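You operate a simulated robot arm through the tools that you are given. There is no shell and no other tool.

The job below is to be done with a simulated two-armed robot. You get a single attempt, and the scene is never put back.

JOB
Put one of the silver nuts from the top of the grey cart on the second red shelf from the bottom. Take the yellow tag and leave it on the third red shelf from the top. Open the lid of the yellow bin. The order is free.
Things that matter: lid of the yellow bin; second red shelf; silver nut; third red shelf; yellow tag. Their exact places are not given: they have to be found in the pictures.

The check looks at the end state, three seconds after you hand in, the way a careful person would. Anything else that was tipped, shoved, dropped, spilled or broken makes it a failure. Lids that push on must go on centred and level and be pressed home; caps that screw on are set level and turned clockwise until they are tight.

ROBOT AND FRAMES
Two 6-joint arms with two-finger grippers on one trunk, on a base that drives. Base frame: it is fixed to the floor where the robot stands at the start and does not move with it; the origin is under the middle of the robot, x ahead of it, y to its left, z up. Lengths are in m, angles in rad, forces in N, time in s.
The left shoulder is at the start at [0.07, 0.148, 1.25], the right one opposite. With the tool pointing down near the work surface each hand reaches from about 0.34 to 0.62 m from the robot's upright axis, wherever it stands, measured 20 degrees to its own side. Places, roughly: lid of the yellow bin [-1.3, 3, 0.5]; second red shelf [-4.7, 0.6, 0.8]; silver nut [-1.75, 1.5, 0.75]; third red shelf [-4.7, 0.6, 1.1]; yellow tag [-4.75, -1, 0.5]. Payload 2.45 kg a hand.
The tool frame of a hand sits at the grasp point between the pads (the TCP): z along the fingers, y along the line on which they close. The tips reach 0.03 m beyond it. Largest opening 0.106 m; the body of the gripper starts 0.079 m behind the TCP.
Orientation is told as [roll, pitch, yaw] about the base's x, y, z axes, in that order, counted from this pose: with the fingers straight down and closing along the base's y, the tool's x points along the base's -x, its y along +y and its z along -z.

CONTROLS
- The arms move only by the tool drive_tool. It takes "left_increments", "right_increments" or both (then of equal length, played together; a hand with none holds still); each is a list that holds one entry, the list of rows, each a list of 7 numbers: the shift along the tool's x, y, z in mm, then the turn, a rotation vector about the tool's x, y, z in rad, then the finger opening in mm, from 0 to 106. In form: [[[x, y, z, ax, ay, az, gripper], ...]]. A call has 1 to 20 rows; each row shifts and turns the commanded pose from where the row before left it, along the tool's axes as they then stand. A row lasts 0.2 s, in which the tool goes at most 0.05 m and 0.15 rad; a call with a longer step from one row to the next is refused whole, and so is a gripper value outside its range. Where a pose cannot be reached the arm comes as near as it can. A force on the tool above 40 N (or 10 N above the force at the start of the call, whichever is more), or a blocked arm, ends the call early, and 0.2 s more pass. The fingers move at their own pace (about 0.072 m/s each) and stop on an object; they squeeze with about 44 N. The grip force told is the motor's: it shows also when the fingers shut on nothing. Time passes only in rows, and 0.2 s behind the last, so rows that do not move let the fingers close. It gives the time, the measured TCP pose, the force on the tool (base axes), the opening and the grip force at its end, in the units of the frame above (readings bear some noise), with the torque about the TCP (base axes, N m) and any sound that the robot's microphone picked up.
- Cameras (640 x 400 px; columns grow to the right, rows downward): "scene" is now at [0.1455, 0.0245, 1.4888]; the picture's right is [0.19, -0.98, 0.00], its down [-0.63, -0.12, -0.77] and it looks along [0.76, 0.15, -0.64] (base axes); focal length 278 px, centre (320, 200). "left" rides on the left gripper at [0.076, 0.002, -0.106] in its tool frame; the picture's right is [-0.02, 1.00, 0.00], its down [-0.78, -0.02, -0.62] and it looks along [-0.62, -0.01, 0.78] (tool axes); focal length 247 px, centre (320, 200). "right" rides on the right gripper at [0.076, -0.002, -0.106] in its tool frame; the picture's right is [0.02, 1.00, 0.00], its down [-0.78, 0.02, -0.62] and it looks along [-0.62, 0.01, 0.78] (tool axes); focal length 247 px, centre (320, 200).
- grab_frame(camera): a new picture of that camera. No time passes.
- raise_lower(by): slides the trunk up (or, below 0, down) by that many m; the arms and the scene camera ride with it, the base frame stays. It gives what a move gives, with no picture.
- steer(legs): drives the robot by 1 to 6 legs, each [ahead, left, turn to the left] in m, m and rad, along the robot's own axes; the way and the turn of a leg run together, so that a leg with both is an arc; at most 1.5 m and 3.142 rad a leg. The arms and the cameras ride along, it lands a little off, and it stops where it bumps. It gives what a move gives.
- aim_head(pan, tilt): turns the head with the scene camera to pan (to the left, within 1.501 rad either way) and tilt (down, from -0.506 to 1.204), counted from straight ahead of the robot. It gives what a move gives.
- locate(camera, pixels): for up to 12 pixels [column, row] of the newest picture of that camera ("zoom" is the newest enlarged one), the place [x, y, z] in the base frame of the surface seen there, good to about 0.003 m, but the place of the scene camera against the robot may be out by one fixed shift of up to 0.025 m in any direction. No time passes.
- inspect(camera, box): a new picture of the part [left, top, right, bottom] of that camera's present view, enlarged. No time passes.
- finish_job(): hands the job in; it is judged then, once.

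Open the grippers and draw the arms clear of the work before you hand the job in, unless the task says otherwise.

The tools are called after "Call:" by a JSON object that holds its "method" and its "body". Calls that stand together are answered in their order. drive_tool: Moves the arms, as the interface text tells. Its arguments: {"type":"object","properties":{"left_increments":{"type":"array","items":{"type":"array","items":{"type":"array","items":{"type":"number"}}}},"right_increments":{"type":"array","items":{"type":"array","items":{"type":"array","items":{"type":"number"}}}}},"required":[]} The other tools are called the same way: raise_lower (by) slides the trunk up or down; steer (legs) drives the base; aim_head (pan, tilt) turns the head that bears the scene camera; grab_frame (camera) takes a picture; locate (camera, pixels) gives the place of the surface under pixels of a picture; inspect (camera, box) takes an enlarged picture of a part of a camera's view; finish_job () hands the job in.

At the start:

```text
time_s: 0.0
left_eef_pos: [0.4948, 0.2094, 0.8541]
left_tool_rot: [0.0, 0.001, -0.001]
left_contact_force: [0.1, 0.3, -0.1]
left_moment: [0.06, 0.02, 0.02]
left_opening: 0.1058
left_finger_force: 0.0
right_eef_pos: [0.5752, -0.195, 0.9225]
right_tool_rot: [0.0, -0.002, 0.0]
right_contact_force: [0.1, 0.6, 1.1]
right_moment: [0.01, 0.01, 0.0]
right_opening: 0.1058
right_finger_force: 0.0
trunk travel left (down, up): [-0.723, 0.217]
robot x, y, heading: [-0.0007, -0.0046, 0.0]
head pan, tilt: [0.194, 0.691]
```

scene: 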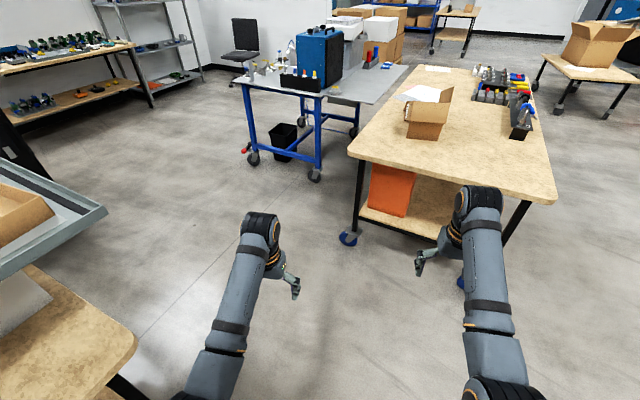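
right: 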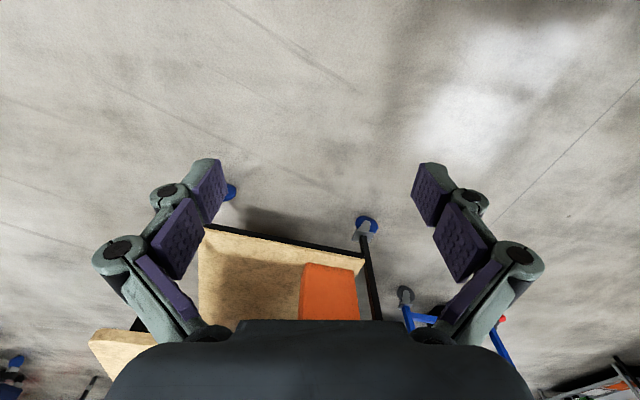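
left: 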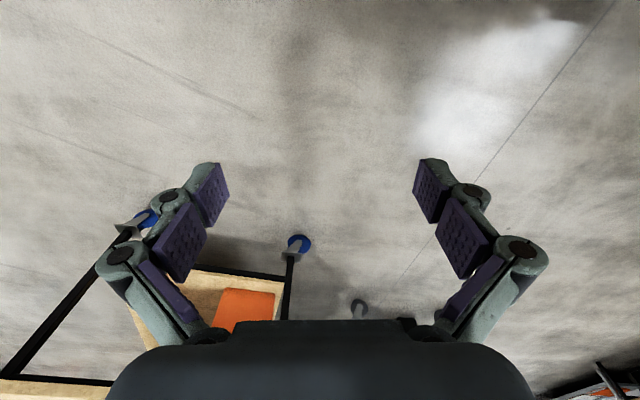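

The start pictures show a workshop; the goals are all behind and to the left of me. I pan the head left to look around before driving.

Call:
{"method": "aim_head", "body": {"pan": 1.5, "tilt": 0.5}}

Call:
{"method": "grab_frame", "body": {"camera": "scene"}}

```text
time_s: 1.5
left_eef_pos: [0.4965, 0.2102, 0.8542]
left_tool_rot: [0.001, -0.001, -0.001]
left_contact_force: [0.1, -0.1, 0.3]
left_moment: [-0.02, 0.0, 0.03]
left_opening: 0.1059
left_finger_force: 0.0
right_eef_pos: [0.5743, -0.1952, 0.9218]
right_tool_rot: [0.0, -0.002, 0.001]
right_contact_force: [-0.4, -0.3, -0.3]
right_moment: [0.0, 0.0, 0.0]
right_opening: 0.1059
right_finger_force: 0.1
trunk travel left (down, up): [-0.723, 0.217]
robot x, y, heading: [0.0037, 0.0005, 0.001]
head pan, tilt: [1.499, 0.499]
```

```text
taken
```

scene: 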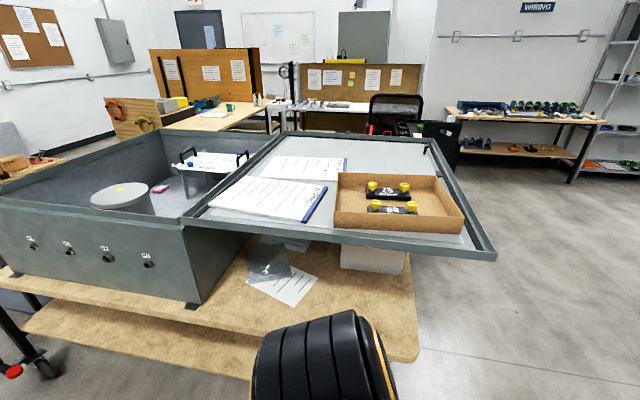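

A table with an open grey case is close on my left (lid edge about (490,255)). I measure it so that I know how to turn, and look to the right as well.

Call:
{"method": "locate", "body": {"camera": "scene", "pixels": [[490, 255], [415, 360], [200, 300], [5, 270], [460, 220], [185, 215], [340, 135], [430, 145]]}}

Call:
{"method": "aim_head", "body": {"pan": -1.5, "tilt": 0.5}}

Call:
{"method": "grab_frame", "body": {"camera": "scene"}}

```text
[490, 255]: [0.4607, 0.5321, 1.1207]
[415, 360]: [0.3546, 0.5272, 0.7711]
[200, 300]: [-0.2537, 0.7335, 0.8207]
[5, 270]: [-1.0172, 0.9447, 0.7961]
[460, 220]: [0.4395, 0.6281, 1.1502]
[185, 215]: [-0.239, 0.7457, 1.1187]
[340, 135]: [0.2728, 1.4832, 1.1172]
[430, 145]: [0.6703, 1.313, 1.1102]
```

```text
time_s: 4.1
left_eef_pos: [0.4952, 0.21, 0.8549]
left_tool_rot: [0.001, -0.001, -0.001]
left_contact_force: [-0.9, 0.8, 0.1]
left_moment: [0.01, 0.0, 0.01]
left_opening: 0.1061
left_finger_force: 0.0
right_eef_pos: [0.5749, -0.1939, 0.9216]
right_tool_rot: [0.001, -0.001, -0.001]
right_contact_force: [0.6, -0.7, 0.2]
right_moment: [0.01, -0.01, 0.02]
right_opening: 0.1058
right_finger_force: 0.1
trunk travel left (down, up): [-0.723, 0.217]
robot x, y, heading: [0.0013, -0.0001, -0.001]
head pan, tilt: [-1.499, 0.499]
```

```text
taken
```

scene: 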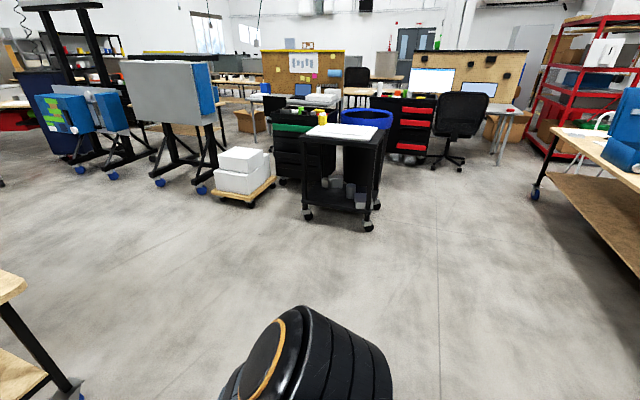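

The right side is open floor, with the red rack to the far right at (600,80), i.e. behind me. I turn right in place by 1.5 rad and look towards the rear.

Call:
{"method": "steer", "body": {"legs": [[0, 0, -1.57]]}}

Call:
{"method": "aim_head", "body": {"pan": -1.3, "tilt": 0.4}}

Call:
{"method": "grab_frame", "body": {"camera": "scene"}}

```text
time_s: 8.3
left_eef_pos: [0.2015, -0.4995, 0.8545]
left_tool_rot: [-0.002, 0.0, -1.587]
left_contact_force: [-0.4, -0.2, 0.0]
left_moment: [0.02, -0.01, -0.02]
left_opening: 0.106
left_finger_force: 0.1
right_eef_pos: [-0.2047, -0.5716, 0.9227]
right_tool_rot: [0.001, -0.001, -1.59]
right_contact_force: [-0.3, -0.2, -0.2]
right_moment: [0.02, 0.01, 0.03]
right_opening: 0.106
right_finger_force: 0.1
trunk travel left (down, up): [-0.723, 0.217]
robot x, y, heading: [0.0032, -0.0037, -1.582]
head pan, tilt: [-1.499, 0.499]
```

```text
time_s: 9.1
left_eef_pos: [0.2014, -0.4989, 0.8546]
left_tool_rot: [0.0, -0.001, -1.589]
left_contact_force: [-1.0, 0.6, 0.4]
left_moment: [-0.03, -0.04, -0.02]
left_opening: 0.1061
left_finger_force: 0.0
right_eef_pos: [-0.2051, -0.5704, 0.9217]
right_tool_rot: [0.001, 0.0, -1.588]
right_contact_force: [0.2, 0.9, 0.2]
right_moment: [0.01, 0.03, 0.0]
right_opening: 0.1063
right_finger_force: 0.0
trunk travel left (down, up): [-0.723, 0.217]
robot x, y, heading: [-0.002, 0.0029, -1.59]
head pan, tilt: [-1.3, 0.4]
```

```text
taken
```

scene: 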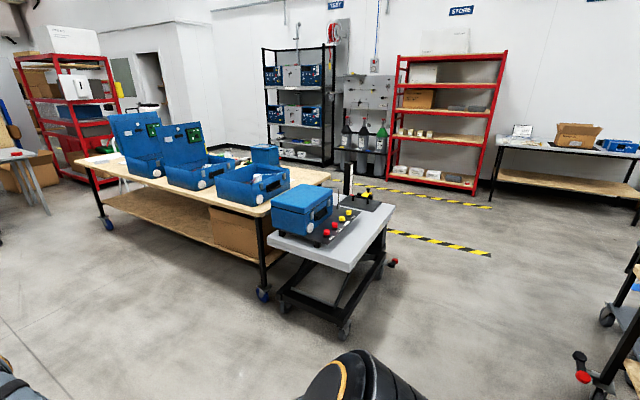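

The red rack near (450,120) seems to be the one in the list. I measure it and the cart, bench and rack points around it.

Call:
{"method": "locate", "body": {"camera": "scene", "pixels": [[450, 55], [450, 84], [450, 108], [430, 137], [430, 180], [365, 185], [300, 160], [340, 240], [265, 290], [370, 155], [500, 150], [640, 260]]}}

Call:
{"method": "inspect", "body": {"camera": "scene", "box": [240, 20, 530, 210]}}

```text
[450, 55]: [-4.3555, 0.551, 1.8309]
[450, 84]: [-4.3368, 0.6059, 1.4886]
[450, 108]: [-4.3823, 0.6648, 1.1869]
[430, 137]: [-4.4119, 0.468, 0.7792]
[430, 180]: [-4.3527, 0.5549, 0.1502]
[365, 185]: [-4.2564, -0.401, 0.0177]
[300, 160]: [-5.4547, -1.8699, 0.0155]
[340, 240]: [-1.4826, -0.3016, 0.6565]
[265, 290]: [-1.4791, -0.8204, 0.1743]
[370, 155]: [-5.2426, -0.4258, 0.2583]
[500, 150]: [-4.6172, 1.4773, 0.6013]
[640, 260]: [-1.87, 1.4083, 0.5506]
```

```text
2.11 times, centred on (385, 115) of scene
```

zoom: 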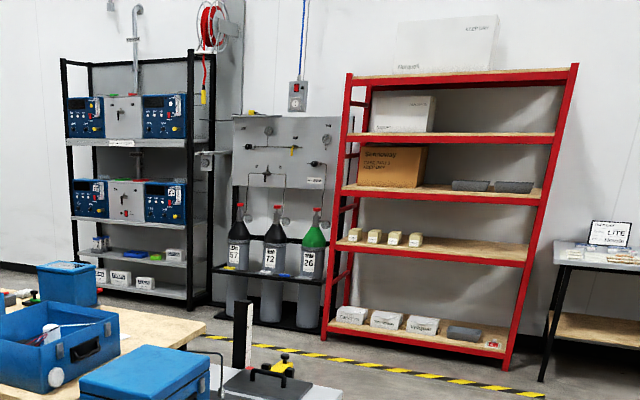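

Shelf heights come out at 0.15, 0.78, 1.18, 1.49 and 1.83 m, so the second from the bottom is about 0.78 and the third from the top about 1.18. A yellow tag seems to be on the bottle rack (zoom (308,275)). I turn on round to face -x and look.

Call:
{"method": "steer", "body": {"legs": [[0, 0, -1.57]]}}

Call:
{"method": "aim_head", "body": {"pan": 0, "tilt": 0.5}}

Call:
{"method": "grab_frame", "body": {"camera": "scene"}}

Call:
{"method": "aim_head", "body": {"pan": -0.9, "tilt": 0.5}}

Call:
{"method": "grab_frame", "body": {"camera": "scene"}}

```text
time_s: 13.4
left_eef_pos: [-0.5089, -0.1763, 0.8549]
left_tool_rot: [-0.002, 0.0, 3.075]
left_contact_force: [0.5, 0.2, -0.6]
left_moment: [0.02, 0.0, 0.02]
left_opening: 0.1059
left_finger_force: 0.0
right_eef_pos: [-0.5593, 0.2321, 0.9219]
right_tool_rot: [0.001, -0.002, 3.075]
right_contact_force: [-0.2, 0.3, 0.4]
right_moment: [-0.03, 0.0, 0.01]
right_opening: 0.106
right_finger_force: 0.1
trunk travel left (down, up): [-0.723, 0.217]
robot x, y, heading: [0.0043, -0.0018, 3.074]
head pan, tilt: [-1.3, 0.4]
```

```text
time_s: 14.9
left_eef_pos: [-0.5086, -0.1761, 0.8539]
left_tool_rot: [0.0, 0.001, 3.075]
left_contact_force: [-0.2, 0.5, -0.4]
left_moment: [-0.01, -0.01, 0.01]
left_opening: 0.1059
left_finger_force: 0.0
right_eef_pos: [-0.5613, 0.2313, 0.9222]
right_tool_rot: [0.0, -0.001, 3.075]
right_contact_force: [0.0, 0.1, 0.4]
right_moment: [0.01, 0.0, 0.05]
right_opening: 0.1058
right_finger_force: 0.1
trunk travel left (down, up): [-0.723, 0.217]
robot x, y, heading: [-0.0011, 0.0027, 3.072]
head pan, tilt: [0.0, 0.499]
```

```text
taken
```

scene: 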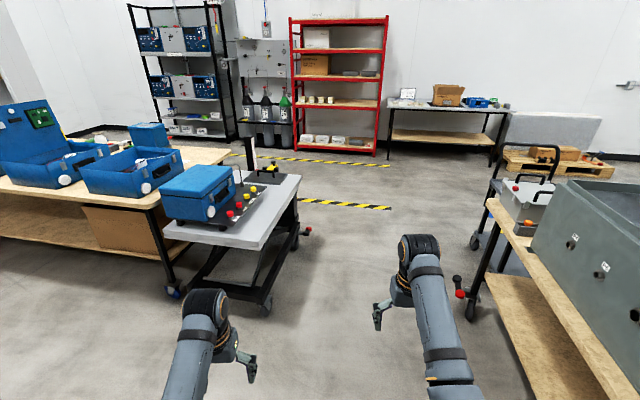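

```text
time_s: 16.1
left_eef_pos: [-0.5095, -0.1766, 0.8538]
left_tool_rot: [0.0, 0.001, 3.077]
left_contact_force: [1.0, -0.5, 0.4]
left_moment: [0.01, -0.01, 0.04]
left_opening: 0.1061
left_finger_force: 0.0
right_eef_pos: [-0.5606, 0.2327, 0.922]
right_tool_rot: [0.0, -0.002, 3.074]
right_contact_force: [-0.5, -0.9, -0.1]
right_moment: [0.02, 0.0, -0.02]
right_opening: 0.1059
right_finger_force: 0.1
trunk travel left (down, up): [-0.723, 0.217]
robot x, y, heading: [0.0008, -0.0013, 3.074]
head pan, tilt: [-0.901, 0.499]
```

```text
taken
```

scene: 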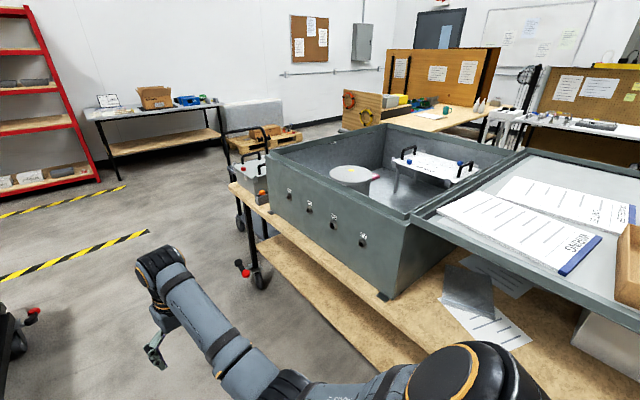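

The passage runs between the grey-topped blue-case cart on the left and the wooden table on the right. I aim at it and measure its width.

Call:
{"method": "aim_head", "body": {"pan": -0.35, "tilt": 0.6}}

Call:
{"method": "grab_frame", "body": {"camera": "scene"}}

```text
time_s: 17.0
left_eef_pos: [-0.5084, -0.1767, 0.8551]
left_tool_rot: [0.0, 0.0, 3.075]
left_contact_force: [-0.4, 0.0, 0.8]
left_moment: [0.01, 0.03, -0.01]
left_opening: 0.1059
left_finger_force: 0.0
right_eef_pos: [-0.5601, 0.232, 0.9232]
right_tool_rot: [-0.001, -0.002, 3.075]
right_contact_force: [0.1, 0.1, 0.6]
right_moment: [-0.02, 0.04, 0.02]
right_opening: 0.1058
right_finger_force: 0.2
trunk travel left (down, up): [-0.723, 0.217]
robot x, y, heading: [-0.0022, -0.0017, 3.077]
head pan, tilt: [-0.351, 0.6]
```

```text
taken
```

scene: 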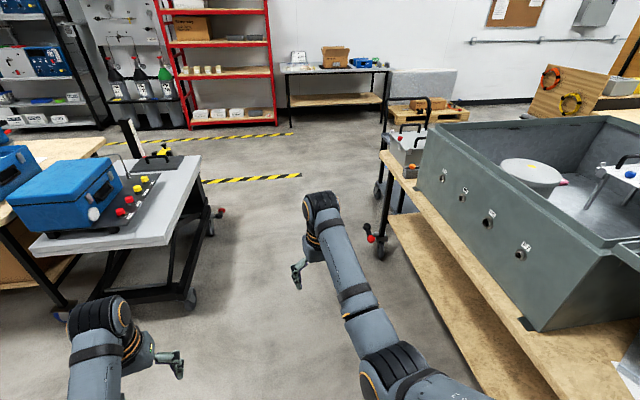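

Call:
{"method": "locate", "body": {"camera": "scene", "pixels": [[198, 160], [178, 235], [220, 212], [190, 297], [380, 155], [372, 232], [380, 252], [500, 330], [385, 190], [413, 135], [428, 100], [400, 165]]}}

Call:
{"method": "inspect", "body": {"camera": "scene", "box": [340, 70, 500, 270]}}

```text
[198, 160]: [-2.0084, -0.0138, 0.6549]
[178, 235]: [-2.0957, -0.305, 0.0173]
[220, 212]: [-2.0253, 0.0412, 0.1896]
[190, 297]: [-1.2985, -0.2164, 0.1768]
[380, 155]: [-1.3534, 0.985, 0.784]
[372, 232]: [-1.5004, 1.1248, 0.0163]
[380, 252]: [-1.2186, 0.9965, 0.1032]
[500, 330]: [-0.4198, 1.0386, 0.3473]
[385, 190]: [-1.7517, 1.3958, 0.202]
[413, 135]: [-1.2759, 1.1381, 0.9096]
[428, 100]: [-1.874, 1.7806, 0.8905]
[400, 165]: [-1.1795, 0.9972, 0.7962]
```

```text
2.00 times, centred on (420, 170) of scene
```

zoom: 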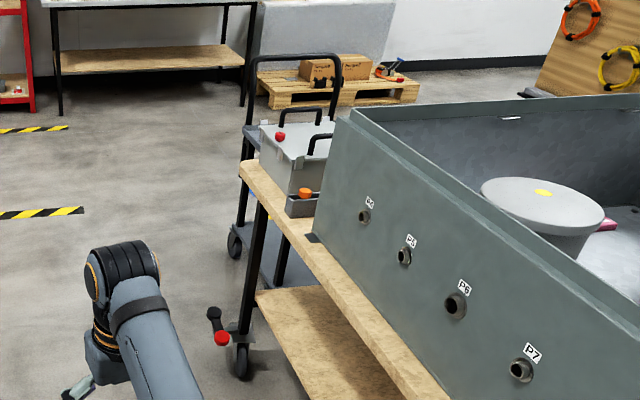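

The passage is about 1 m wide, slanting (blue cart's edge y≈0 at x=-2, table corner at (-1.35, 0.99)). I turn a little right and drive through its middle.

Call:
{"method": "steer", "body": {"legs": [[0, 0, -0.18], [1.4, 0, 0], [0, 0, -0.22], [1.1, 0, 0]]}}

Call:
{"method": "aim_head", "body": {"pan": -1.4, "tilt": 0.5}}

Call:
{"method": "grab_frame", "body": {"camera": "scene"}}

```text
time_s: 30.8
left_eef_pos: [-2.8966, 0.836, 0.8541]
left_tool_rot: [0.0, 0.001, 2.704]
left_contact_force: [0.3, 0.3, -0.4]
left_moment: [-0.03, -0.01, -0.05]
left_opening: 0.106
left_finger_force: 0.1
right_eef_pos: [-2.7975, 1.2366, 0.9225]
right_tool_rot: [-0.001, -0.001, 2.705]
right_contact_force: [-0.8, 0.7, 0.4]
right_moment: [0.01, 0.02, -0.05]
right_opening: 0.1063
right_finger_force: 0.0
trunk travel left (down, up): [-0.723, 0.217]
robot x, y, heading: [-2.3563, 0.8132, 2.707]
head pan, tilt: [-0.351, 0.6]
```

```text
time_s: 32.1
left_eef_pos: [-2.8977, 0.8367, 0.8546]
left_tool_rot: [0.0, 0.0, 2.702]
left_contact_force: [0.3, 0.2, 0.7]
left_moment: [-0.02, 0.01, 0.02]
left_opening: 0.1059
left_finger_force: 0.1
right_eef_pos: [-2.7964, 1.2368, 0.9233]
right_tool_rot: [-0.001, -0.003, 2.702]
right_contact_force: [0.1, -0.3, 0.0]
right_moment: [0.01, 0.01, 0.0]
right_opening: 0.1059
right_finger_force: 0.0
trunk travel left (down, up): [-0.723, 0.217]
robot x, y, heading: [-2.3607, 0.8171, 2.701]
head pan, tilt: [-1.4, 0.499]
```

```text
taken
```

scene: 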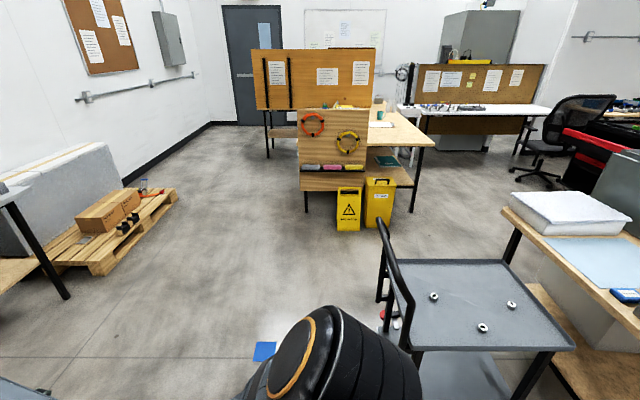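

The grey cart has three silver nuts on it at (434,297), (483,328), (511,305); the yellow bin stands at (380,205). I measure these and zoom in.

Call:
{"method": "locate", "body": {"camera": "scene", "pixels": [[434, 297], [483, 328], [511, 305], [415, 350], [575, 347], [508, 262], [385, 262], [379, 183], [379, 225], [349, 225], [395, 182], [363, 180]]}}

Call:
{"method": "inspect", "body": {"camera": "scene", "box": [290, 140, 440, 240]}}

Call:
{"method": "inspect", "body": {"camera": "scene", "box": [360, 210, 600, 370]}}

```text
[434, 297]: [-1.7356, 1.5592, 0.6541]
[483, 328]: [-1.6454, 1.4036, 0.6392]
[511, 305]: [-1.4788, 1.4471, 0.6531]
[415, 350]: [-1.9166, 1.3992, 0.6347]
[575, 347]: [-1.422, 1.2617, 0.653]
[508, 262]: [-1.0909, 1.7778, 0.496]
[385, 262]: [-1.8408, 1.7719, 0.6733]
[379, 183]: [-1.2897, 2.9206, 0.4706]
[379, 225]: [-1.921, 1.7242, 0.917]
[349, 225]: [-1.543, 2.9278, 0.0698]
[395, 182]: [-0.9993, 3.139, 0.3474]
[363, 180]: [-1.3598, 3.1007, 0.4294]
```

```text
4.00 times, centred on (365, 190) of scene
```

zoom: 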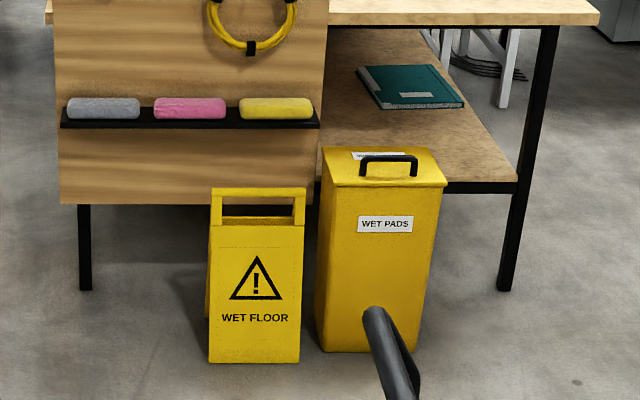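

```text
2.50 times, centred on (480, 290) of scene
```

zoom: 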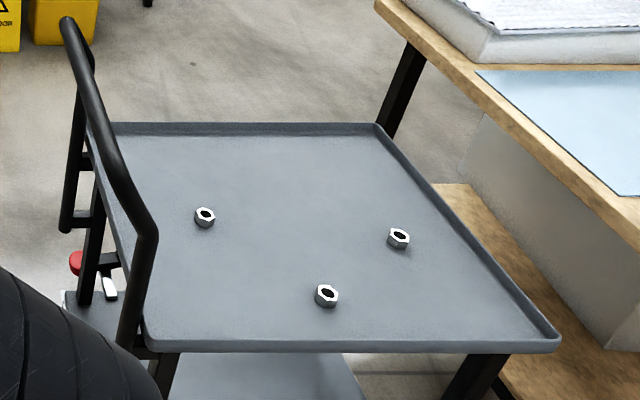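

The bin has a hinged lid with a black handle near its front edge (zoom (390,165)). I measure the handle, the wet-floor sign and the panel and bench around the bin.

Call:
{"method": "inspect", "body": {"camera": "scene", "box": [290, 140, 440, 240]}}

Call:
{"method": "locate", "body": {"camera": "zoom", "pixels": [[390, 157], [365, 165], [414, 165], [328, 184], [446, 186], [323, 150], [430, 150], [210, 225], [304, 225], [190, 150], [500, 180], [570, 20]]}}

```text
4.00 times, centred on (365, 190) of scene
```

zoom: 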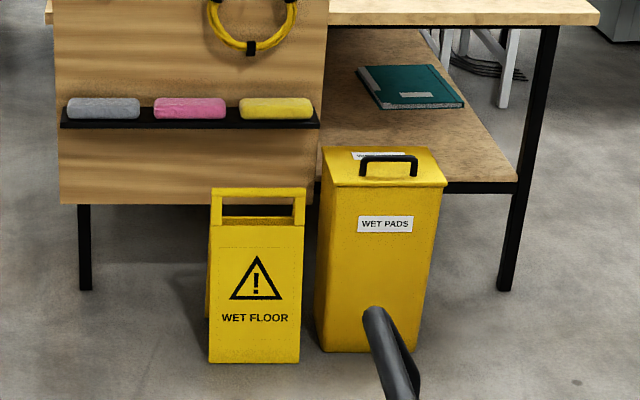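

```text
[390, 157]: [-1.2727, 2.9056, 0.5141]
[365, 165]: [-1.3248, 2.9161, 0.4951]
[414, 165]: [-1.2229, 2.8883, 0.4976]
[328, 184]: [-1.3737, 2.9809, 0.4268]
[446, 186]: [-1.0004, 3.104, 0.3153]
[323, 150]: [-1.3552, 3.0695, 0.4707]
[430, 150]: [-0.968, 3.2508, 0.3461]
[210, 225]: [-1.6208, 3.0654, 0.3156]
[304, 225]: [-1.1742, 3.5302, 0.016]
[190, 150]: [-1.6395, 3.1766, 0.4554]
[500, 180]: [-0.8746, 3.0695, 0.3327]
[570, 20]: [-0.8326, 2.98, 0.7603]
```

Handle is about (-1.27, 2.90, 0.51), running at -0.27 rad. Before driving there I check the blue thing on the floor at (265,350) and the obstacles round the route.

Call:
{"method": "locate", "body": {"camera": "scene", "pixels": [[265, 350], [275, 343], [383, 290], [505, 260], [530, 190], [505, 210], [180, 190], [100, 270], [70, 295], [415, 205]]}}

Call:
{"method": "inspect", "body": {"camera": "scene", "box": [200, 320, 320, 400]}}

```text
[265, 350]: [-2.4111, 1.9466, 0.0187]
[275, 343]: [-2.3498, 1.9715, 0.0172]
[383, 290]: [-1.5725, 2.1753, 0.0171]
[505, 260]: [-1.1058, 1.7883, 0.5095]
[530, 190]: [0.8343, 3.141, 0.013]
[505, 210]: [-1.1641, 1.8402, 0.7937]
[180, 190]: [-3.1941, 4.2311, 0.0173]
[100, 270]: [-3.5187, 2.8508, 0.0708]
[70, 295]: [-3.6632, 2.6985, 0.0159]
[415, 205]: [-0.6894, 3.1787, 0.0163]
```

```text
5.00 times, centred on (260, 360) of scene
```

zoom: 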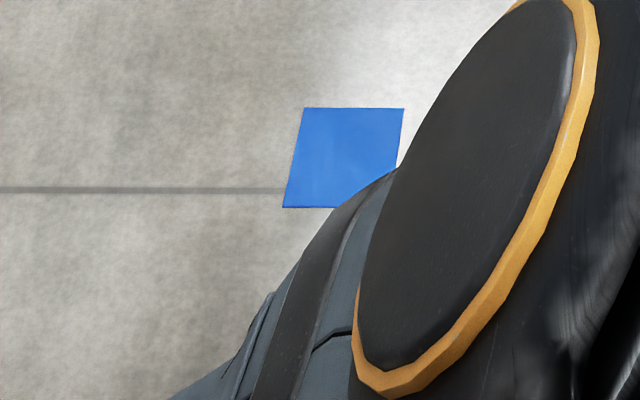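

The blue patch is flat tape on the floor at (-2.40,1.95); I'll go round it. First I draw both hands in towards the body so they clear things while driving.

Call:
{"method": "drive_tool", "body": {"left_increments": [[[35, 0, -20, 0, 0, 0, 106], [35, 0, -20, 0, 0, 0, 106], [35, 0, -20, 0, 0, 0, 106], [35, 0, -20, 0, 0, 0, 106]]], "right_increments": [[[45, 0, 0, 0, 0, 0, 106], [45, 0, 0, 0, 0, 0, 106], [45, 0, 0, 0, 0, 0, 106], [45, 0, 0, 0, 0, 0, 106]]]}}

Call:
{"method": "steer", "body": {"legs": [[0, 0, -1.13], [0.7, 0.49, 0], [0.7, 0, 0], [0.25, -0.45, 0], [0, -0.8, 0]]}}

Call:
{"method": "aim_head", "body": {"pan": -0.3, "tilt": 0.9}}

Call:
{"method": "grab_frame", "body": {"camera": "scene"}}

```text
time_s: 33.1
left_eef_pos: [-2.7704, 0.7894, 0.8502]
left_tool_rot: [0.0, -0.007, 2.705]
left_contact_force: [0.8, -0.2, 0.4]
left_moment: [0.03, 0.03, 0.0]
left_opening: 0.106
left_finger_force: 0.0
left hand out of reach, approached as far as the arm can: row 1, 2, 3, 4
right_eef_pos: [-2.6638, 1.1669, 0.8561]
right_tool_rot: [0.0, -0.008, 2.703]
right_contact_force: [0.3, 0.2, 0.3]
right_moment: [0.0, 0.05, 0.0]
right_opening: 0.1061
right_finger_force: 0.1
right hand out of reach, approached as far as the arm can: row 1, 2, 3, 4
trunk travel left (down, up): [-0.723, 0.217]
robot x, y, heading: [-2.3583, 0.8136, 2.7]
head pan, tilt: [-1.4, 0.499]
```

```text
time_s: 50.4
left_eef_pos: [-1.7436, 2.8001, 0.8478]
left_tool_rot: [0.003, -0.004, 1.541]
left_contact_force: [0.4, 0.0, -0.2]
left_moment: [0.0, 0.0, 0.02]
left_opening: 0.106
left_finger_force: 0.1
right_eef_pos: [-1.3564, 2.8521, 0.8539]
right_tool_rot: [-0.002, -0.006, 1.541]
right_contact_force: [0.6, -0.7, -0.3]
right_moment: [0.01, 0.01, 0.0]
right_opening: 0.1061
right_finger_force: 0.0
trunk travel left (down, up): [-0.723, 0.217]
robot x, y, heading: [-1.5581, 2.4276, 1.54]
head pan, tilt: [-1.4, 0.499]
```

```text
time_s: 51.7
left_eef_pos: [-1.7426, 2.8013, 0.8474]
left_tool_rot: [0.002, -0.006, 1.54]
left_contact_force: [-0.9, -0.6, 0.2]
left_moment: [0.02, 0.0, 0.0]
left_opening: 0.1062
left_finger_force: 0.0
right_eef_pos: [-1.3549, 2.8527, 0.8541]
right_tool_rot: [-0.002, -0.005, 1.54]
right_contact_force: [0.2, -0.2, -0.3]
right_moment: [0.02, 0.03, 0.02]
right_opening: 0.1061
right_finger_force: 0.1
trunk travel left (down, up): [-0.723, 0.217]
robot x, y, heading: [-1.556, 2.4315, 1.538]
head pan, tilt: [-0.3, 0.901]
```

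```text
taken
```

scene: 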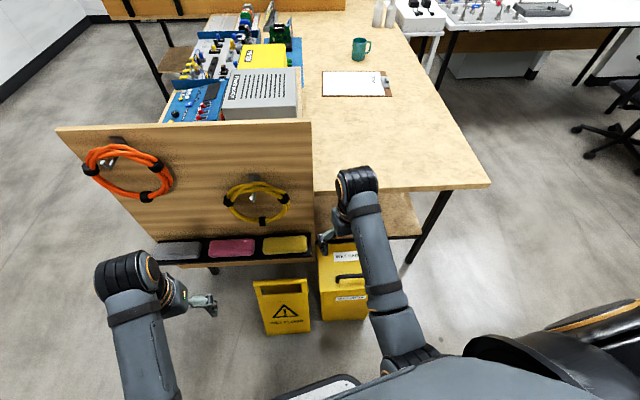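

The bin is just ahead to the right, its handle at about (348,278). I turn to square up with it and look with the scene and right-hand cameras.

Call:
{"method": "steer", "body": {"legs": [[0, 0, -0.23]]}}

Call:
{"method": "aim_head", "body": {"pan": -0.35, "tilt": 1.0}}

Call:
{"method": "grab_frame", "body": {"camera": "scene"}}

Call:
{"method": "grab_frame", "body": {"camera": "right"}}

```text
time_s: 52.9
left_eef_pos: [-1.6555, 2.834, 0.8489]
left_tool_rot: [0.003, -0.004, 1.314]
left_contact_force: [-0.7, 0.0, -0.5]
left_moment: [0.02, -0.02, -0.01]
left_opening: 0.1062
left_finger_force: 0.1
right_eef_pos: [-1.2657, 2.7972, 0.8537]
right_tool_rot: [-0.003, -0.006, 1.312]
right_contact_force: [0.2, -0.6, -0.1]
right_moment: [-0.02, -0.04, 0.03]
right_opening: 0.1058
right_finger_force: 0.0
trunk travel left (down, up): [-0.723, 0.217]
robot x, y, heading: [-1.5543, 2.4313, 1.312]
head pan, tilt: [-0.3, 0.901]
```

```text
time_s: 53.6
left_eef_pos: [-1.6554, 2.8335, 0.8491]
left_tool_rot: [0.002, -0.002, 1.314]
left_contact_force: [-0.4, 0.1, -0.3]
left_moment: [0.01, 0.02, -0.02]
left_opening: 0.1061
left_finger_force: 0.0
right_eef_pos: [-1.2666, 2.7968, 0.8534]
right_tool_rot: [0.001, -0.006, 1.313]
right_contact_force: [0.1, -0.9, -0.1]
right_moment: [0.01, 0.02, 0.01]
right_opening: 0.1061
right_finger_force: 0.0
trunk travel left (down, up): [-0.723, 0.217]
robot x, y, heading: [-1.5531, 2.4292, 1.314]
head pan, tilt: [-0.351, 1.0]
```

```text
taken
```

scene: 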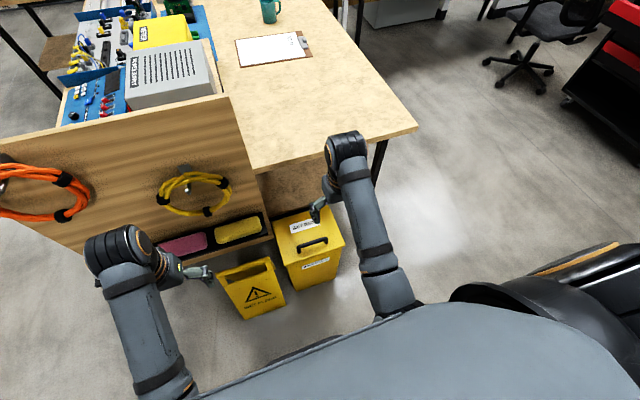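

```text
taken
```

right: 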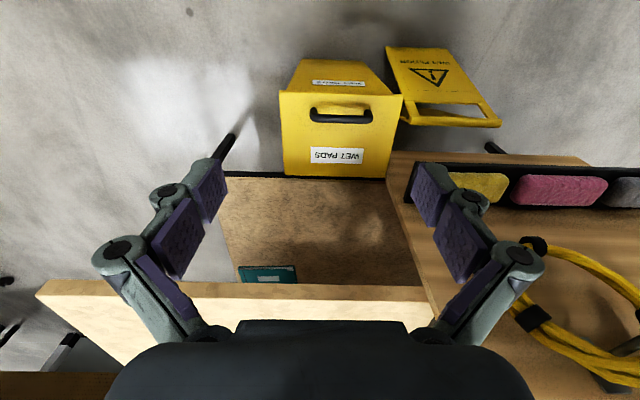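

The right camera shows the lid with its handle at about (340,115) and corners (280,93), (403,95), (285,178), (388,178). I measure them.

Call:
{"method": "locate", "body": {"camera": "right", "pixels": [[340, 118], [312, 112], [370, 112], [283, 95], [400, 97], [285, 174], [386, 174], [335, 135], [340, 106], [340, 100], [490, 118], [320, 290]]}}

Call:
{"method": "inspect", "body": {"camera": "right", "box": [260, 50, 420, 190]}}

Call:
{"method": "inspect", "body": {"camera": "scene", "box": [250, 190, 370, 310]}}

```text
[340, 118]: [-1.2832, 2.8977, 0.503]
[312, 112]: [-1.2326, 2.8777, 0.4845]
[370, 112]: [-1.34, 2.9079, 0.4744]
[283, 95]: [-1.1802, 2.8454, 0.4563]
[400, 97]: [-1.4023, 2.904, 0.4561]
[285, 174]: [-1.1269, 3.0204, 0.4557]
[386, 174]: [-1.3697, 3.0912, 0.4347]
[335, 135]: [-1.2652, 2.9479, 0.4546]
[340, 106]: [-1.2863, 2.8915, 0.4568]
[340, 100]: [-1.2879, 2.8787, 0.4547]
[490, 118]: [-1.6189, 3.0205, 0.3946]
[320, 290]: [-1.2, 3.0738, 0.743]
```

```text
2.86 times, centred on (340, 120) of right
```

zoom: 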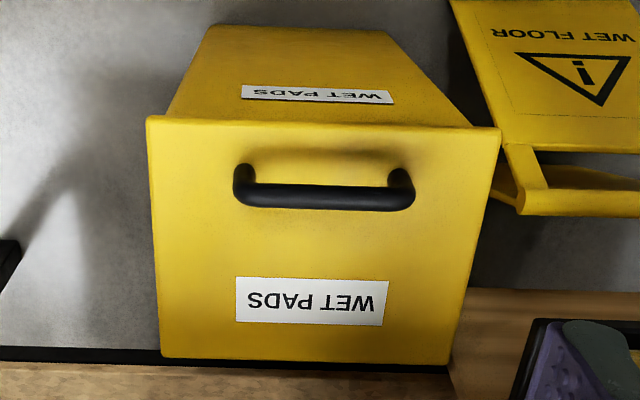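

```text
3.33 times, centred on (310, 250) of scene
```

zoom: 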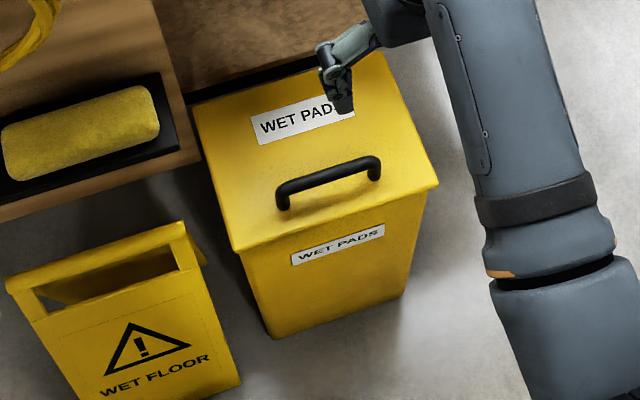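

The lid is at z≈0.456 with its bar at (-1.285, 2.897, ~0.497), hinge along the back edge. I back off 0.08 m, then roll the right hand 90° so the fingers can pass above and below the bar, watching reach.

Call:
{"method": "steer", "body": {"legs": [[-0.08, 0, 0]]}}

Call:
{"method": "drive_tool", "body": {"right_increments": [[[0, 0, 0, 0, 0, 0.1428, 106], [0, 0, 0, 0, 0, 0.1428, 106], [0, 0, 0, 0, 0, 0.1428, 106], [0, 0, 0, 0, 0, 0.1428, 106], [0, 0, 0, 0, 0, 0.1428, 106], [0, 0, 0, 0, 0, 0.1428, 106], [0, 0, 0, 0, 0, 0.1428, 106], [0, 0, 0, 0, 0, 0.1428, 106], [0, 0, 0, 0, 0, 0.1428, 106], [0, 0, 0, 0, 0, 0.1428, 106], [0, 0, 0, 0, 0, 0.1428, 106]]]}}

```text
time_s: 54.7
left_eef_pos: [-1.6765, 2.7549, 0.8481]
left_tool_rot: [0.003, -0.002, 1.314]
left_contact_force: [0.7, -0.7, -0.5]
left_moment: [0.02, -0.01, -0.01]
left_opening: 0.106
left_finger_force: 0.1
right_eef_pos: [-1.2888, 2.7179, 0.8543]
right_tool_rot: [-0.002, -0.007, 1.316]
right_contact_force: [-0.5, -0.2, -0.3]
right_moment: [0.04, 0.0, -0.04]
right_opening: 0.1062
right_finger_force: 0.1
trunk travel left (down, up): [-0.723, 0.217]
robot x, y, heading: [-1.5797, 2.3527, 1.309]
head pan, tilt: [-0.351, 1.0]
```

```text
time_s: 57.1
left_eef_pos: [-1.6764, 2.7551, 0.8473]
left_tool_rot: [0.003, -0.005, 1.313]
left_contact_force: [0.2, 0.2, -0.1]
left_moment: [0.02, -0.01, 0.04]
left_opening: 0.1058
left_finger_force: 0.0
right_eef_pos: [-1.2869, 2.7198, 0.8538]
right_tool_rot: [0.006, -0.002, -0.259]
right_contact_force: [0.3, 0.4, 0.4]
right_moment: [0.0, 0.02, 0.01]
right_opening: 0.1056
right_finger_force: 0.1
trunk travel left (down, up): [-0.723, 0.217]
robot x, y, heading: [-1.575, 2.3513, 1.316]
head pan, tilt: [-0.351, 1.0]
```

The hand rolled cleanly (tool x now points left, y forward). Next I pitch it forward about 80° while moving it 0.1 m ahead, staying at its present height.

Call:
{"method": "drive_tool", "body": {"right_increments": [[[0, 10, 0, -0.14, 0, 0, 70], [0, 9.9, 1.4, -0.14, 0, 0, 70], [0, 9.6, 2.8, -0.14, 0, 0, 70], [0, 9.1, 4.1, -0.14, 0, 0, 70], [0, 8.5, 5.3, -0.14, 0, 0, 70], [0, 7.6, 6.4, -0.14, 0, 0, 70], [0, 6.7, 7.4, -0.14, 0, 0, 70], [0, 5.6, 8.3, -0.14, 0, 0, 70], [0, 4.4, 9, -0.14, 0, 0, 70], [0, 3.1, 9.5, -0.14, 0, 0, 70]]]}}

Call:
{"method": "grab_frame", "body": {"camera": "scene"}}

Call:
{"method": "grab_frame", "body": {"camera": "right"}}

```text
time_s: 59.3
left_eef_pos: [-1.6765, 2.7556, 0.8486]
left_tool_rot: [0.001, -0.001, 1.313]
left_contact_force: [-0.2, 0.4, -0.1]
left_moment: [-0.02, -0.03, 0.0]
left_opening: 0.1063
left_finger_force: 0.2
right_eef_pos: [-1.2624, 2.8157, 0.8543]
right_tool_rot: [1.406, -0.002, -0.257]
right_contact_force: [-0.5, 0.6, -0.1]
right_moment: [0.01, 0.02, 0.01]
right_opening: 0.0699
right_finger_force: 0.0
trunk travel left (down, up): [-0.723, 0.217]
robot x, y, heading: [-1.5796, 2.3561, 1.313]
head pan, tilt: [-0.351, 1.0]
```

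```text
taken
```

scene: 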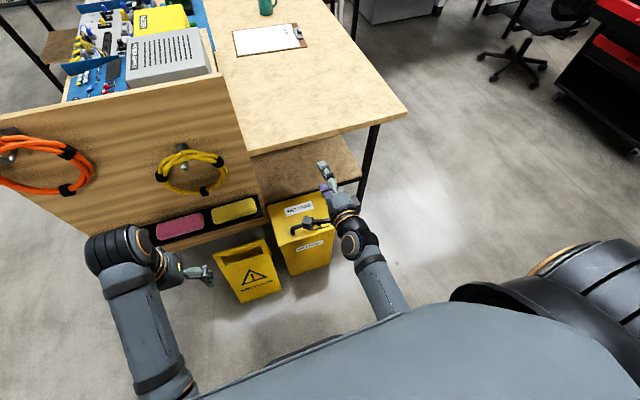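

```text
taken
```

right: 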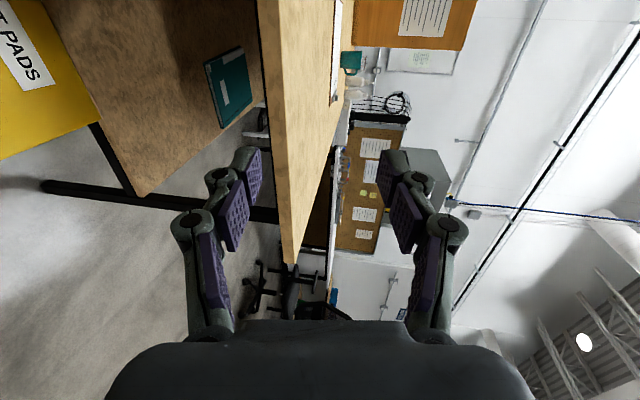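

The hand now points ahead at (-1.262, 2.816, 0.854). I level it, shift it 43 mm left to line up with the handle, draw back 20 mm, narrow the fingers to 30 mm, and lower the trunk 0.355 m.

Call:
{"method": "drive_tool", "body": {"right_increments": [[[21, 0, -10, -0.08, 0, 0, 30], [22, 0, -10, -0.085, 0, 0, 30], [0, 0, 0, 0, 0, 0, 30]]]}}

Call:
{"method": "raise_lower", "body": {"by": -0.3}}

Call:
{"method": "grab_frame", "body": {"camera": "right"}}

Call:
{"method": "grab_frame", "body": {"camera": "scene"}}

Call:
{"method": "grab_frame", "body": {"camera": "left"}}

```text
time_s: 60.1
left_eef_pos: [-1.6771, 2.754, 0.8485]
left_tool_rot: [0.001, -0.005, 1.313]
left_contact_force: [0.2, -0.7, 0.5]
left_moment: [0.0, 0.01, -0.04]
left_opening: 0.1058
left_finger_force: 0.0
right_eef_pos: [-1.2856, 2.8146, 0.85]
right_tool_rot: [1.423, 0.007, -0.211]
right_contact_force: [0.4, -0.6, -0.1]
right_moment: [-0.01, 0.04, -0.02]
right_opening: 0.0299
right_finger_force: 0.1
right hand out of reach, approached as far as the arm can: row 1, 2
trunk travel left (down, up): [-0.723, 0.217]
robot x, y, heading: [-1.5797, 2.3546, 1.312]
head pan, tilt: [-0.351, 1.0]
```

```text
time_s: 63.1
left_eef_pos: [-1.6766, 2.7549, 0.5485]
left_tool_rot: [0.002, -0.004, 1.315]
left_contact_force: [1.2, -0.2, -0.4]
left_moment: [-0.03, -0.02, 0.0]
left_opening: 0.1055
left_finger_force: 0.1
right_eef_pos: [-1.2861, 2.8136, 0.5503]
right_tool_rot: [1.426, 0.006, -0.209]
right_contact_force: [-0.7, 0.0, 0.5]
right_moment: [-0.01, -0.03, 0.04]
right_opening: 0.0299
right_finger_force: 0.1
trunk travel left (down, up): [-0.423, 0.517]
robot x, y, heading: [-1.578, 2.3534, 1.312]
head pan, tilt: [-0.351, 1.0]
```

```text
taken
```

right: 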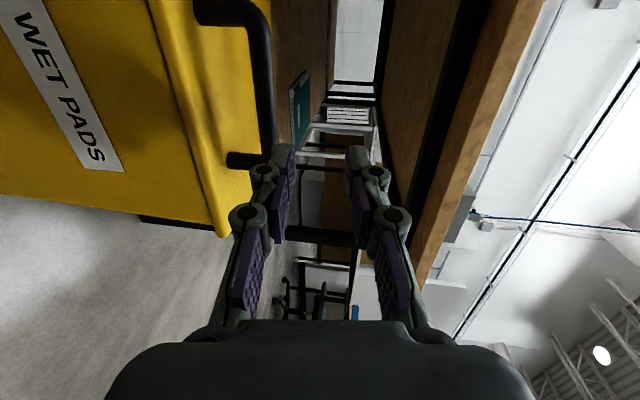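

```text
taken
```

scene: 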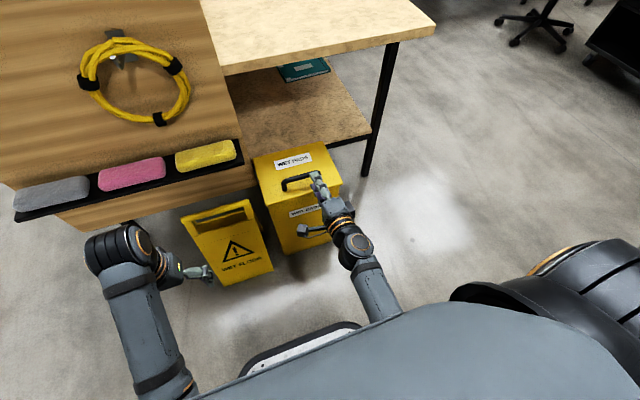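

```text
taken
```

left: 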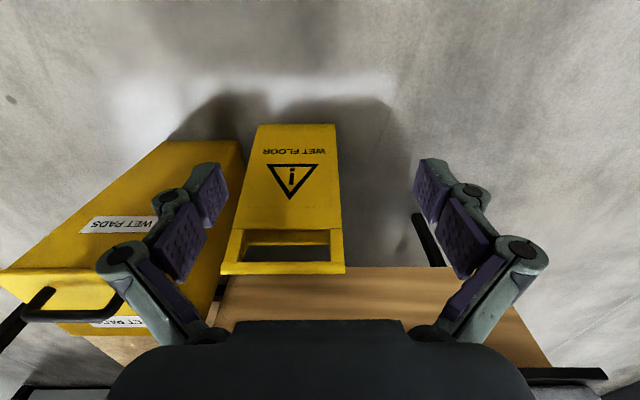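

The right camera (up = picture right) shows the handle bar from (262,30) to (270,140) and the lid edge near (200,180). I measure these to get exact offsets.

Call:
{"method": "locate", "body": {"camera": "right", "pixels": [[262, 40], [268, 110], [268, 140], [240, 159], [220, 10], [225, 190], [190, 100], [217, 235], [160, 20], [270, 160]]}}

Call:
{"method": "inspect", "body": {"camera": "right", "box": [150, 0, 310, 250]}}

```text
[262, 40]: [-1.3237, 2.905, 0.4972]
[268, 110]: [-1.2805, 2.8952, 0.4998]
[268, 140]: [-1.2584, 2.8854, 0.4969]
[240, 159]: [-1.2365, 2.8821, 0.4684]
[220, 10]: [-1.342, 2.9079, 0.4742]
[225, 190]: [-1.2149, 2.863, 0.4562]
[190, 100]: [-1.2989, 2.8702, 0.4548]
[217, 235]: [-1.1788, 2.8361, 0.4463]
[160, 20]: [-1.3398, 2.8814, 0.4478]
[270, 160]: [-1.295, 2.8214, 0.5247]
```

```text
1.60 times, centred on (230, 125) of right
```

zoom: 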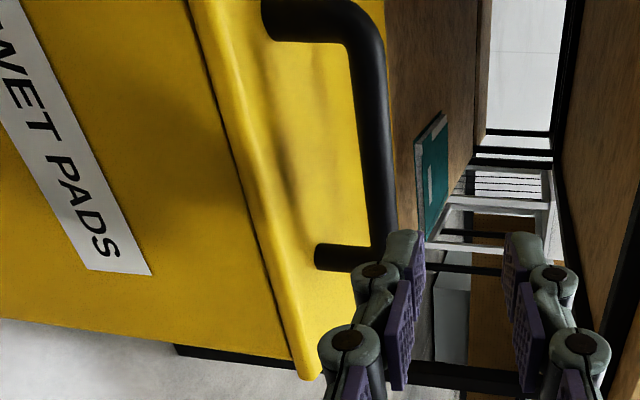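

Bar centre is about (-1.283, 2.895, 0.497), with a 35 mm gap below it. I lower the trunk 40 mm more and edge forward 20 mm to see how the command follows.

Call:
{"method": "raise_lower", "body": {"by": -0.04}}

Call:
{"method": "drive_tool", "body": {"right_increments": [[[5, 0, 10, 0, 0, 0, 30], [5, 0, 10, 0, 0, 0, 30]]]}}

```text
time_s: 63.9
left_eef_pos: [-1.6773, 2.7545, 0.5079]
left_tool_rot: [0.003, -0.005, 1.315]
left_contact_force: [-0.4, -0.1, 0.9]
left_moment: [0.0, 0.0, 0.02]
left_opening: 0.106
left_finger_force: 0.1
right_eef_pos: [-1.2852, 2.8141, 0.5096]
right_tool_rot: [1.425, 0.007, -0.212]
right_contact_force: [-0.3, -0.1, -0.1]
right_moment: [0.04, 0.0, -0.03]
right_opening: 0.0303
right_finger_force: 0.1
trunk travel left (down, up): [-0.383, 0.557]
robot x, y, heading: [-1.5798, 2.3537, 1.313]
head pan, tilt: [-0.351, 1.0]
```

```text
time_s: 64.5
left_eef_pos: [-1.6767, 2.754, 0.5085]
left_tool_rot: [0.002, -0.004, 1.314]
left_contact_force: [0.3, 0.9, 0.0]
left_moment: [-0.01, -0.02, -0.03]
left_opening: 0.1058
left_finger_force: 0.1
right_eef_pos: [-1.2937, 2.8357, 0.5077]
right_tool_rot: [1.421, 0.007, -0.209]
right_contact_force: [0.0, 0.5, -0.4]
right_moment: [0.0, 0.01, 0.0]
right_opening: 0.03
right_finger_force: 0.1
trunk travel left (down, up): [-0.383, 0.557]
robot x, y, heading: [-1.5774, 2.3533, 1.31]
head pan, tilt: [-0.351, 1.0]
```

The command follows from the measured pose. I level the tool a bit and push 50 mm forward so the fingers pass above and below the bar.

Call:
{"method": "drive_tool", "body": {"right_increments": [[[0, 0, 5, -0.08, 0, 0, 30], [0, -3, 15, 0, 0, 0, 30], [0, -2, 15, 0, 0, 0, 30], [0, 0, 15, 0, 0, 0, 30]]]}}

Call:
{"method": "inspect", "body": {"camera": "right", "box": [150, 0, 450, 250]}}

Call:
{"method": "inspect", "body": {"camera": "left", "box": [0, 200, 240, 400]}}

```text
time_s: 65.5
left_eef_pos: [-1.677, 2.7554, 0.5083]
left_tool_rot: [0.003, -0.002, 1.312]
left_contact_force: [1.7, -0.1, -0.4]
left_moment: [0.01, 0.0, 0.04]
left_opening: 0.1063
left_finger_force: 0.0
right_eef_pos: [-1.2861, 2.8812, 0.4962]
right_tool_rot: [1.502, 0.006, -0.211]
right_contact_force: [-0.7, 0.3, -0.3]
right_moment: [-0.02, 0.03, -0.03]
right_opening: 0.0302
right_finger_force: 0.0
right hand out of reach, approached as far as the arm can: row 1
trunk travel left (down, up): [-0.383, 0.557]
robot x, y, heading: [-1.5803, 2.3525, 1.315]
head pan, tilt: [-0.351, 1.0]
```

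```text
1.60 times, centred on (300, 125) of right
```

zoom: 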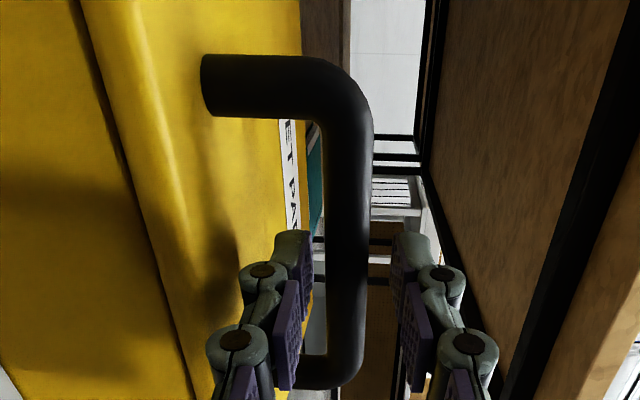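

```text
2.00 times, centred on (120, 300) of left
```

zoom: 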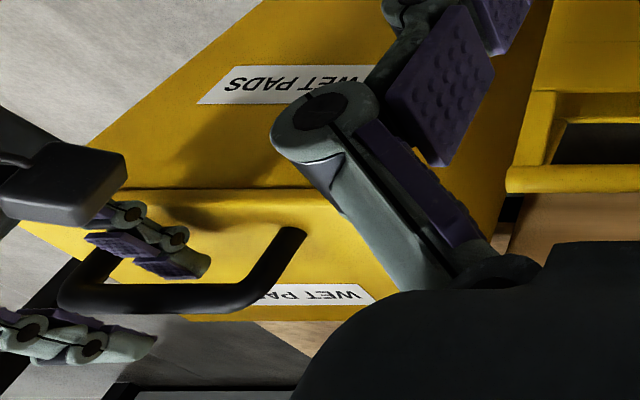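

The fingers straddle the bar. I narrow them to 20 mm so they hook it loosely and lift along the lid's arc (radius ~0.166 m) by 0.4 rad.

Call:
{"method": "drive_tool", "body": {"right_increments": [[[0, 0, 0, 0, 0, 0, 20], [0, 16, 4, 0.1, 0, 0, 20], [0, 16, 4, 0.1, 0, 0, 20], [0, 16, 4, 0.1, 0, 0, 20], [0, 16, 4, 0.1, 0, 0, 20]]]}}

Call:
{"method": "grab_frame", "body": {"camera": "right"}}

Call:
{"method": "grab_frame", "body": {"camera": "scene"}}

```text
time_s: 66.7
left_eef_pos: [-1.6761, 2.7551, 0.5066]
left_tool_rot: [0.001, -0.004, 1.313]
left_contact_force: [-0.2, 0.2, -0.1]
left_moment: [-0.02, 0.0, 0.02]
left_opening: 0.1059
left_finger_force: 0.1
right_eef_pos: [-1.3064, 2.8964, 0.5288]
right_tool_rot: [1.398, 0.02, -0.098]
right_contact_force: [-0.5, -0.6, -0.6]
right_moment: [0.0, 0.01, -0.02]
right_opening: 0.0207
right_finger_force: 0.4
right hand out of reach, approached as far as the arm can: row 2, 3, 4, 5
trunk travel left (down, up): [-0.383, 0.557]
robot x, y, heading: [-1.5769, 2.3575, 1.315]
head pan, tilt: [-0.351, 1.0]
```

```text
taken
```

right: 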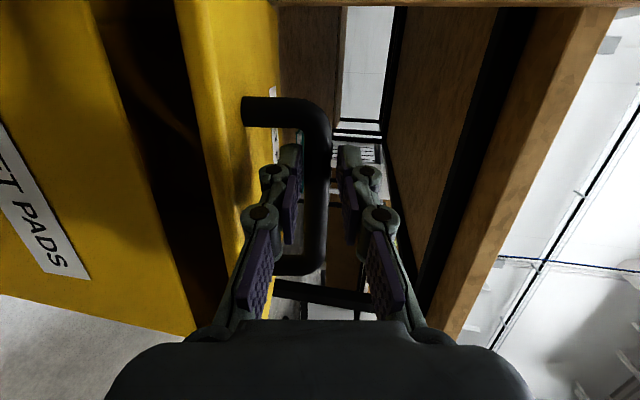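

```text
taken
```

scene: 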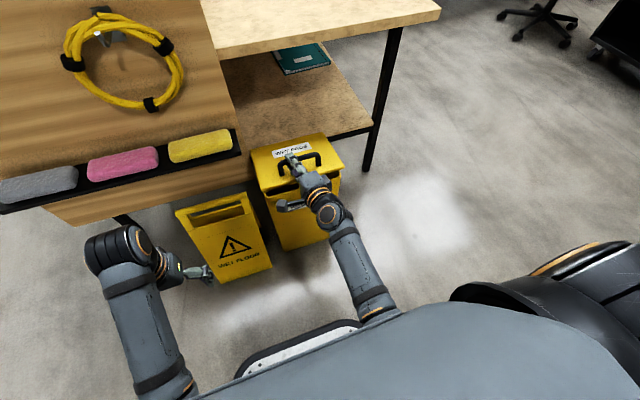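

The lid is coming up (dark gap visible at (170,150)), but the wrist turn is at a limit. I try pure shifts without turning: 10 mm up and 8 mm forward per row, two rows.

Call:
{"method": "drive_tool", "body": {"right_increments": [[[0, 4, 10, 0, 0, 0, 20], [0, 10, 8, 0, 0, 0, 20], [0, 10, 8, 0, 0, 0, 20]]]}}

Call:
{"method": "inspect", "body": {"camera": "right", "box": [100, 0, 500, 320]}}

```text
time_s: 67.5
left_eef_pos: [-1.6767, 2.7559, 0.5082]
left_tool_rot: [0.001, -0.001, 1.314]
left_contact_force: [-0.3, -0.5, 0.0]
left_moment: [0.01, -0.02, 0.0]
left_opening: 0.1063
left_finger_force: 0.2
right_eef_pos: [-1.3028, 2.9276, 0.544]
right_tool_rot: [1.395, 0.019, -0.099]
right_contact_force: [-0.4, -0.3, -1.0]
right_moment: [0.01, 0.04, 0.0]
right_opening: 0.0212
right_finger_force: 0.1
trunk travel left (down, up): [-0.383, 0.557]
robot x, y, heading: [-1.5761, 2.3565, 1.317]
head pan, tilt: [-0.351, 1.0]
```

```text
1.25 times, centred on (300, 160) of right
```

zoom: 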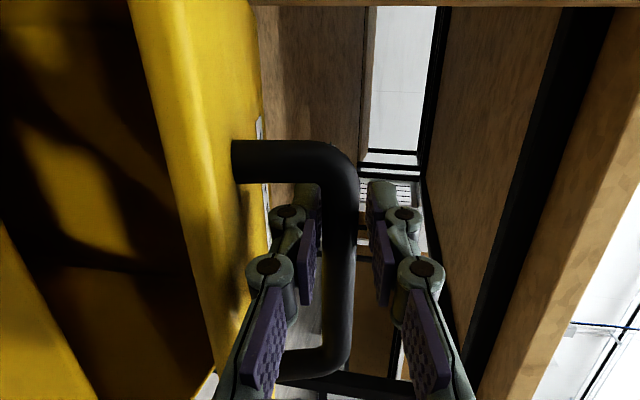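

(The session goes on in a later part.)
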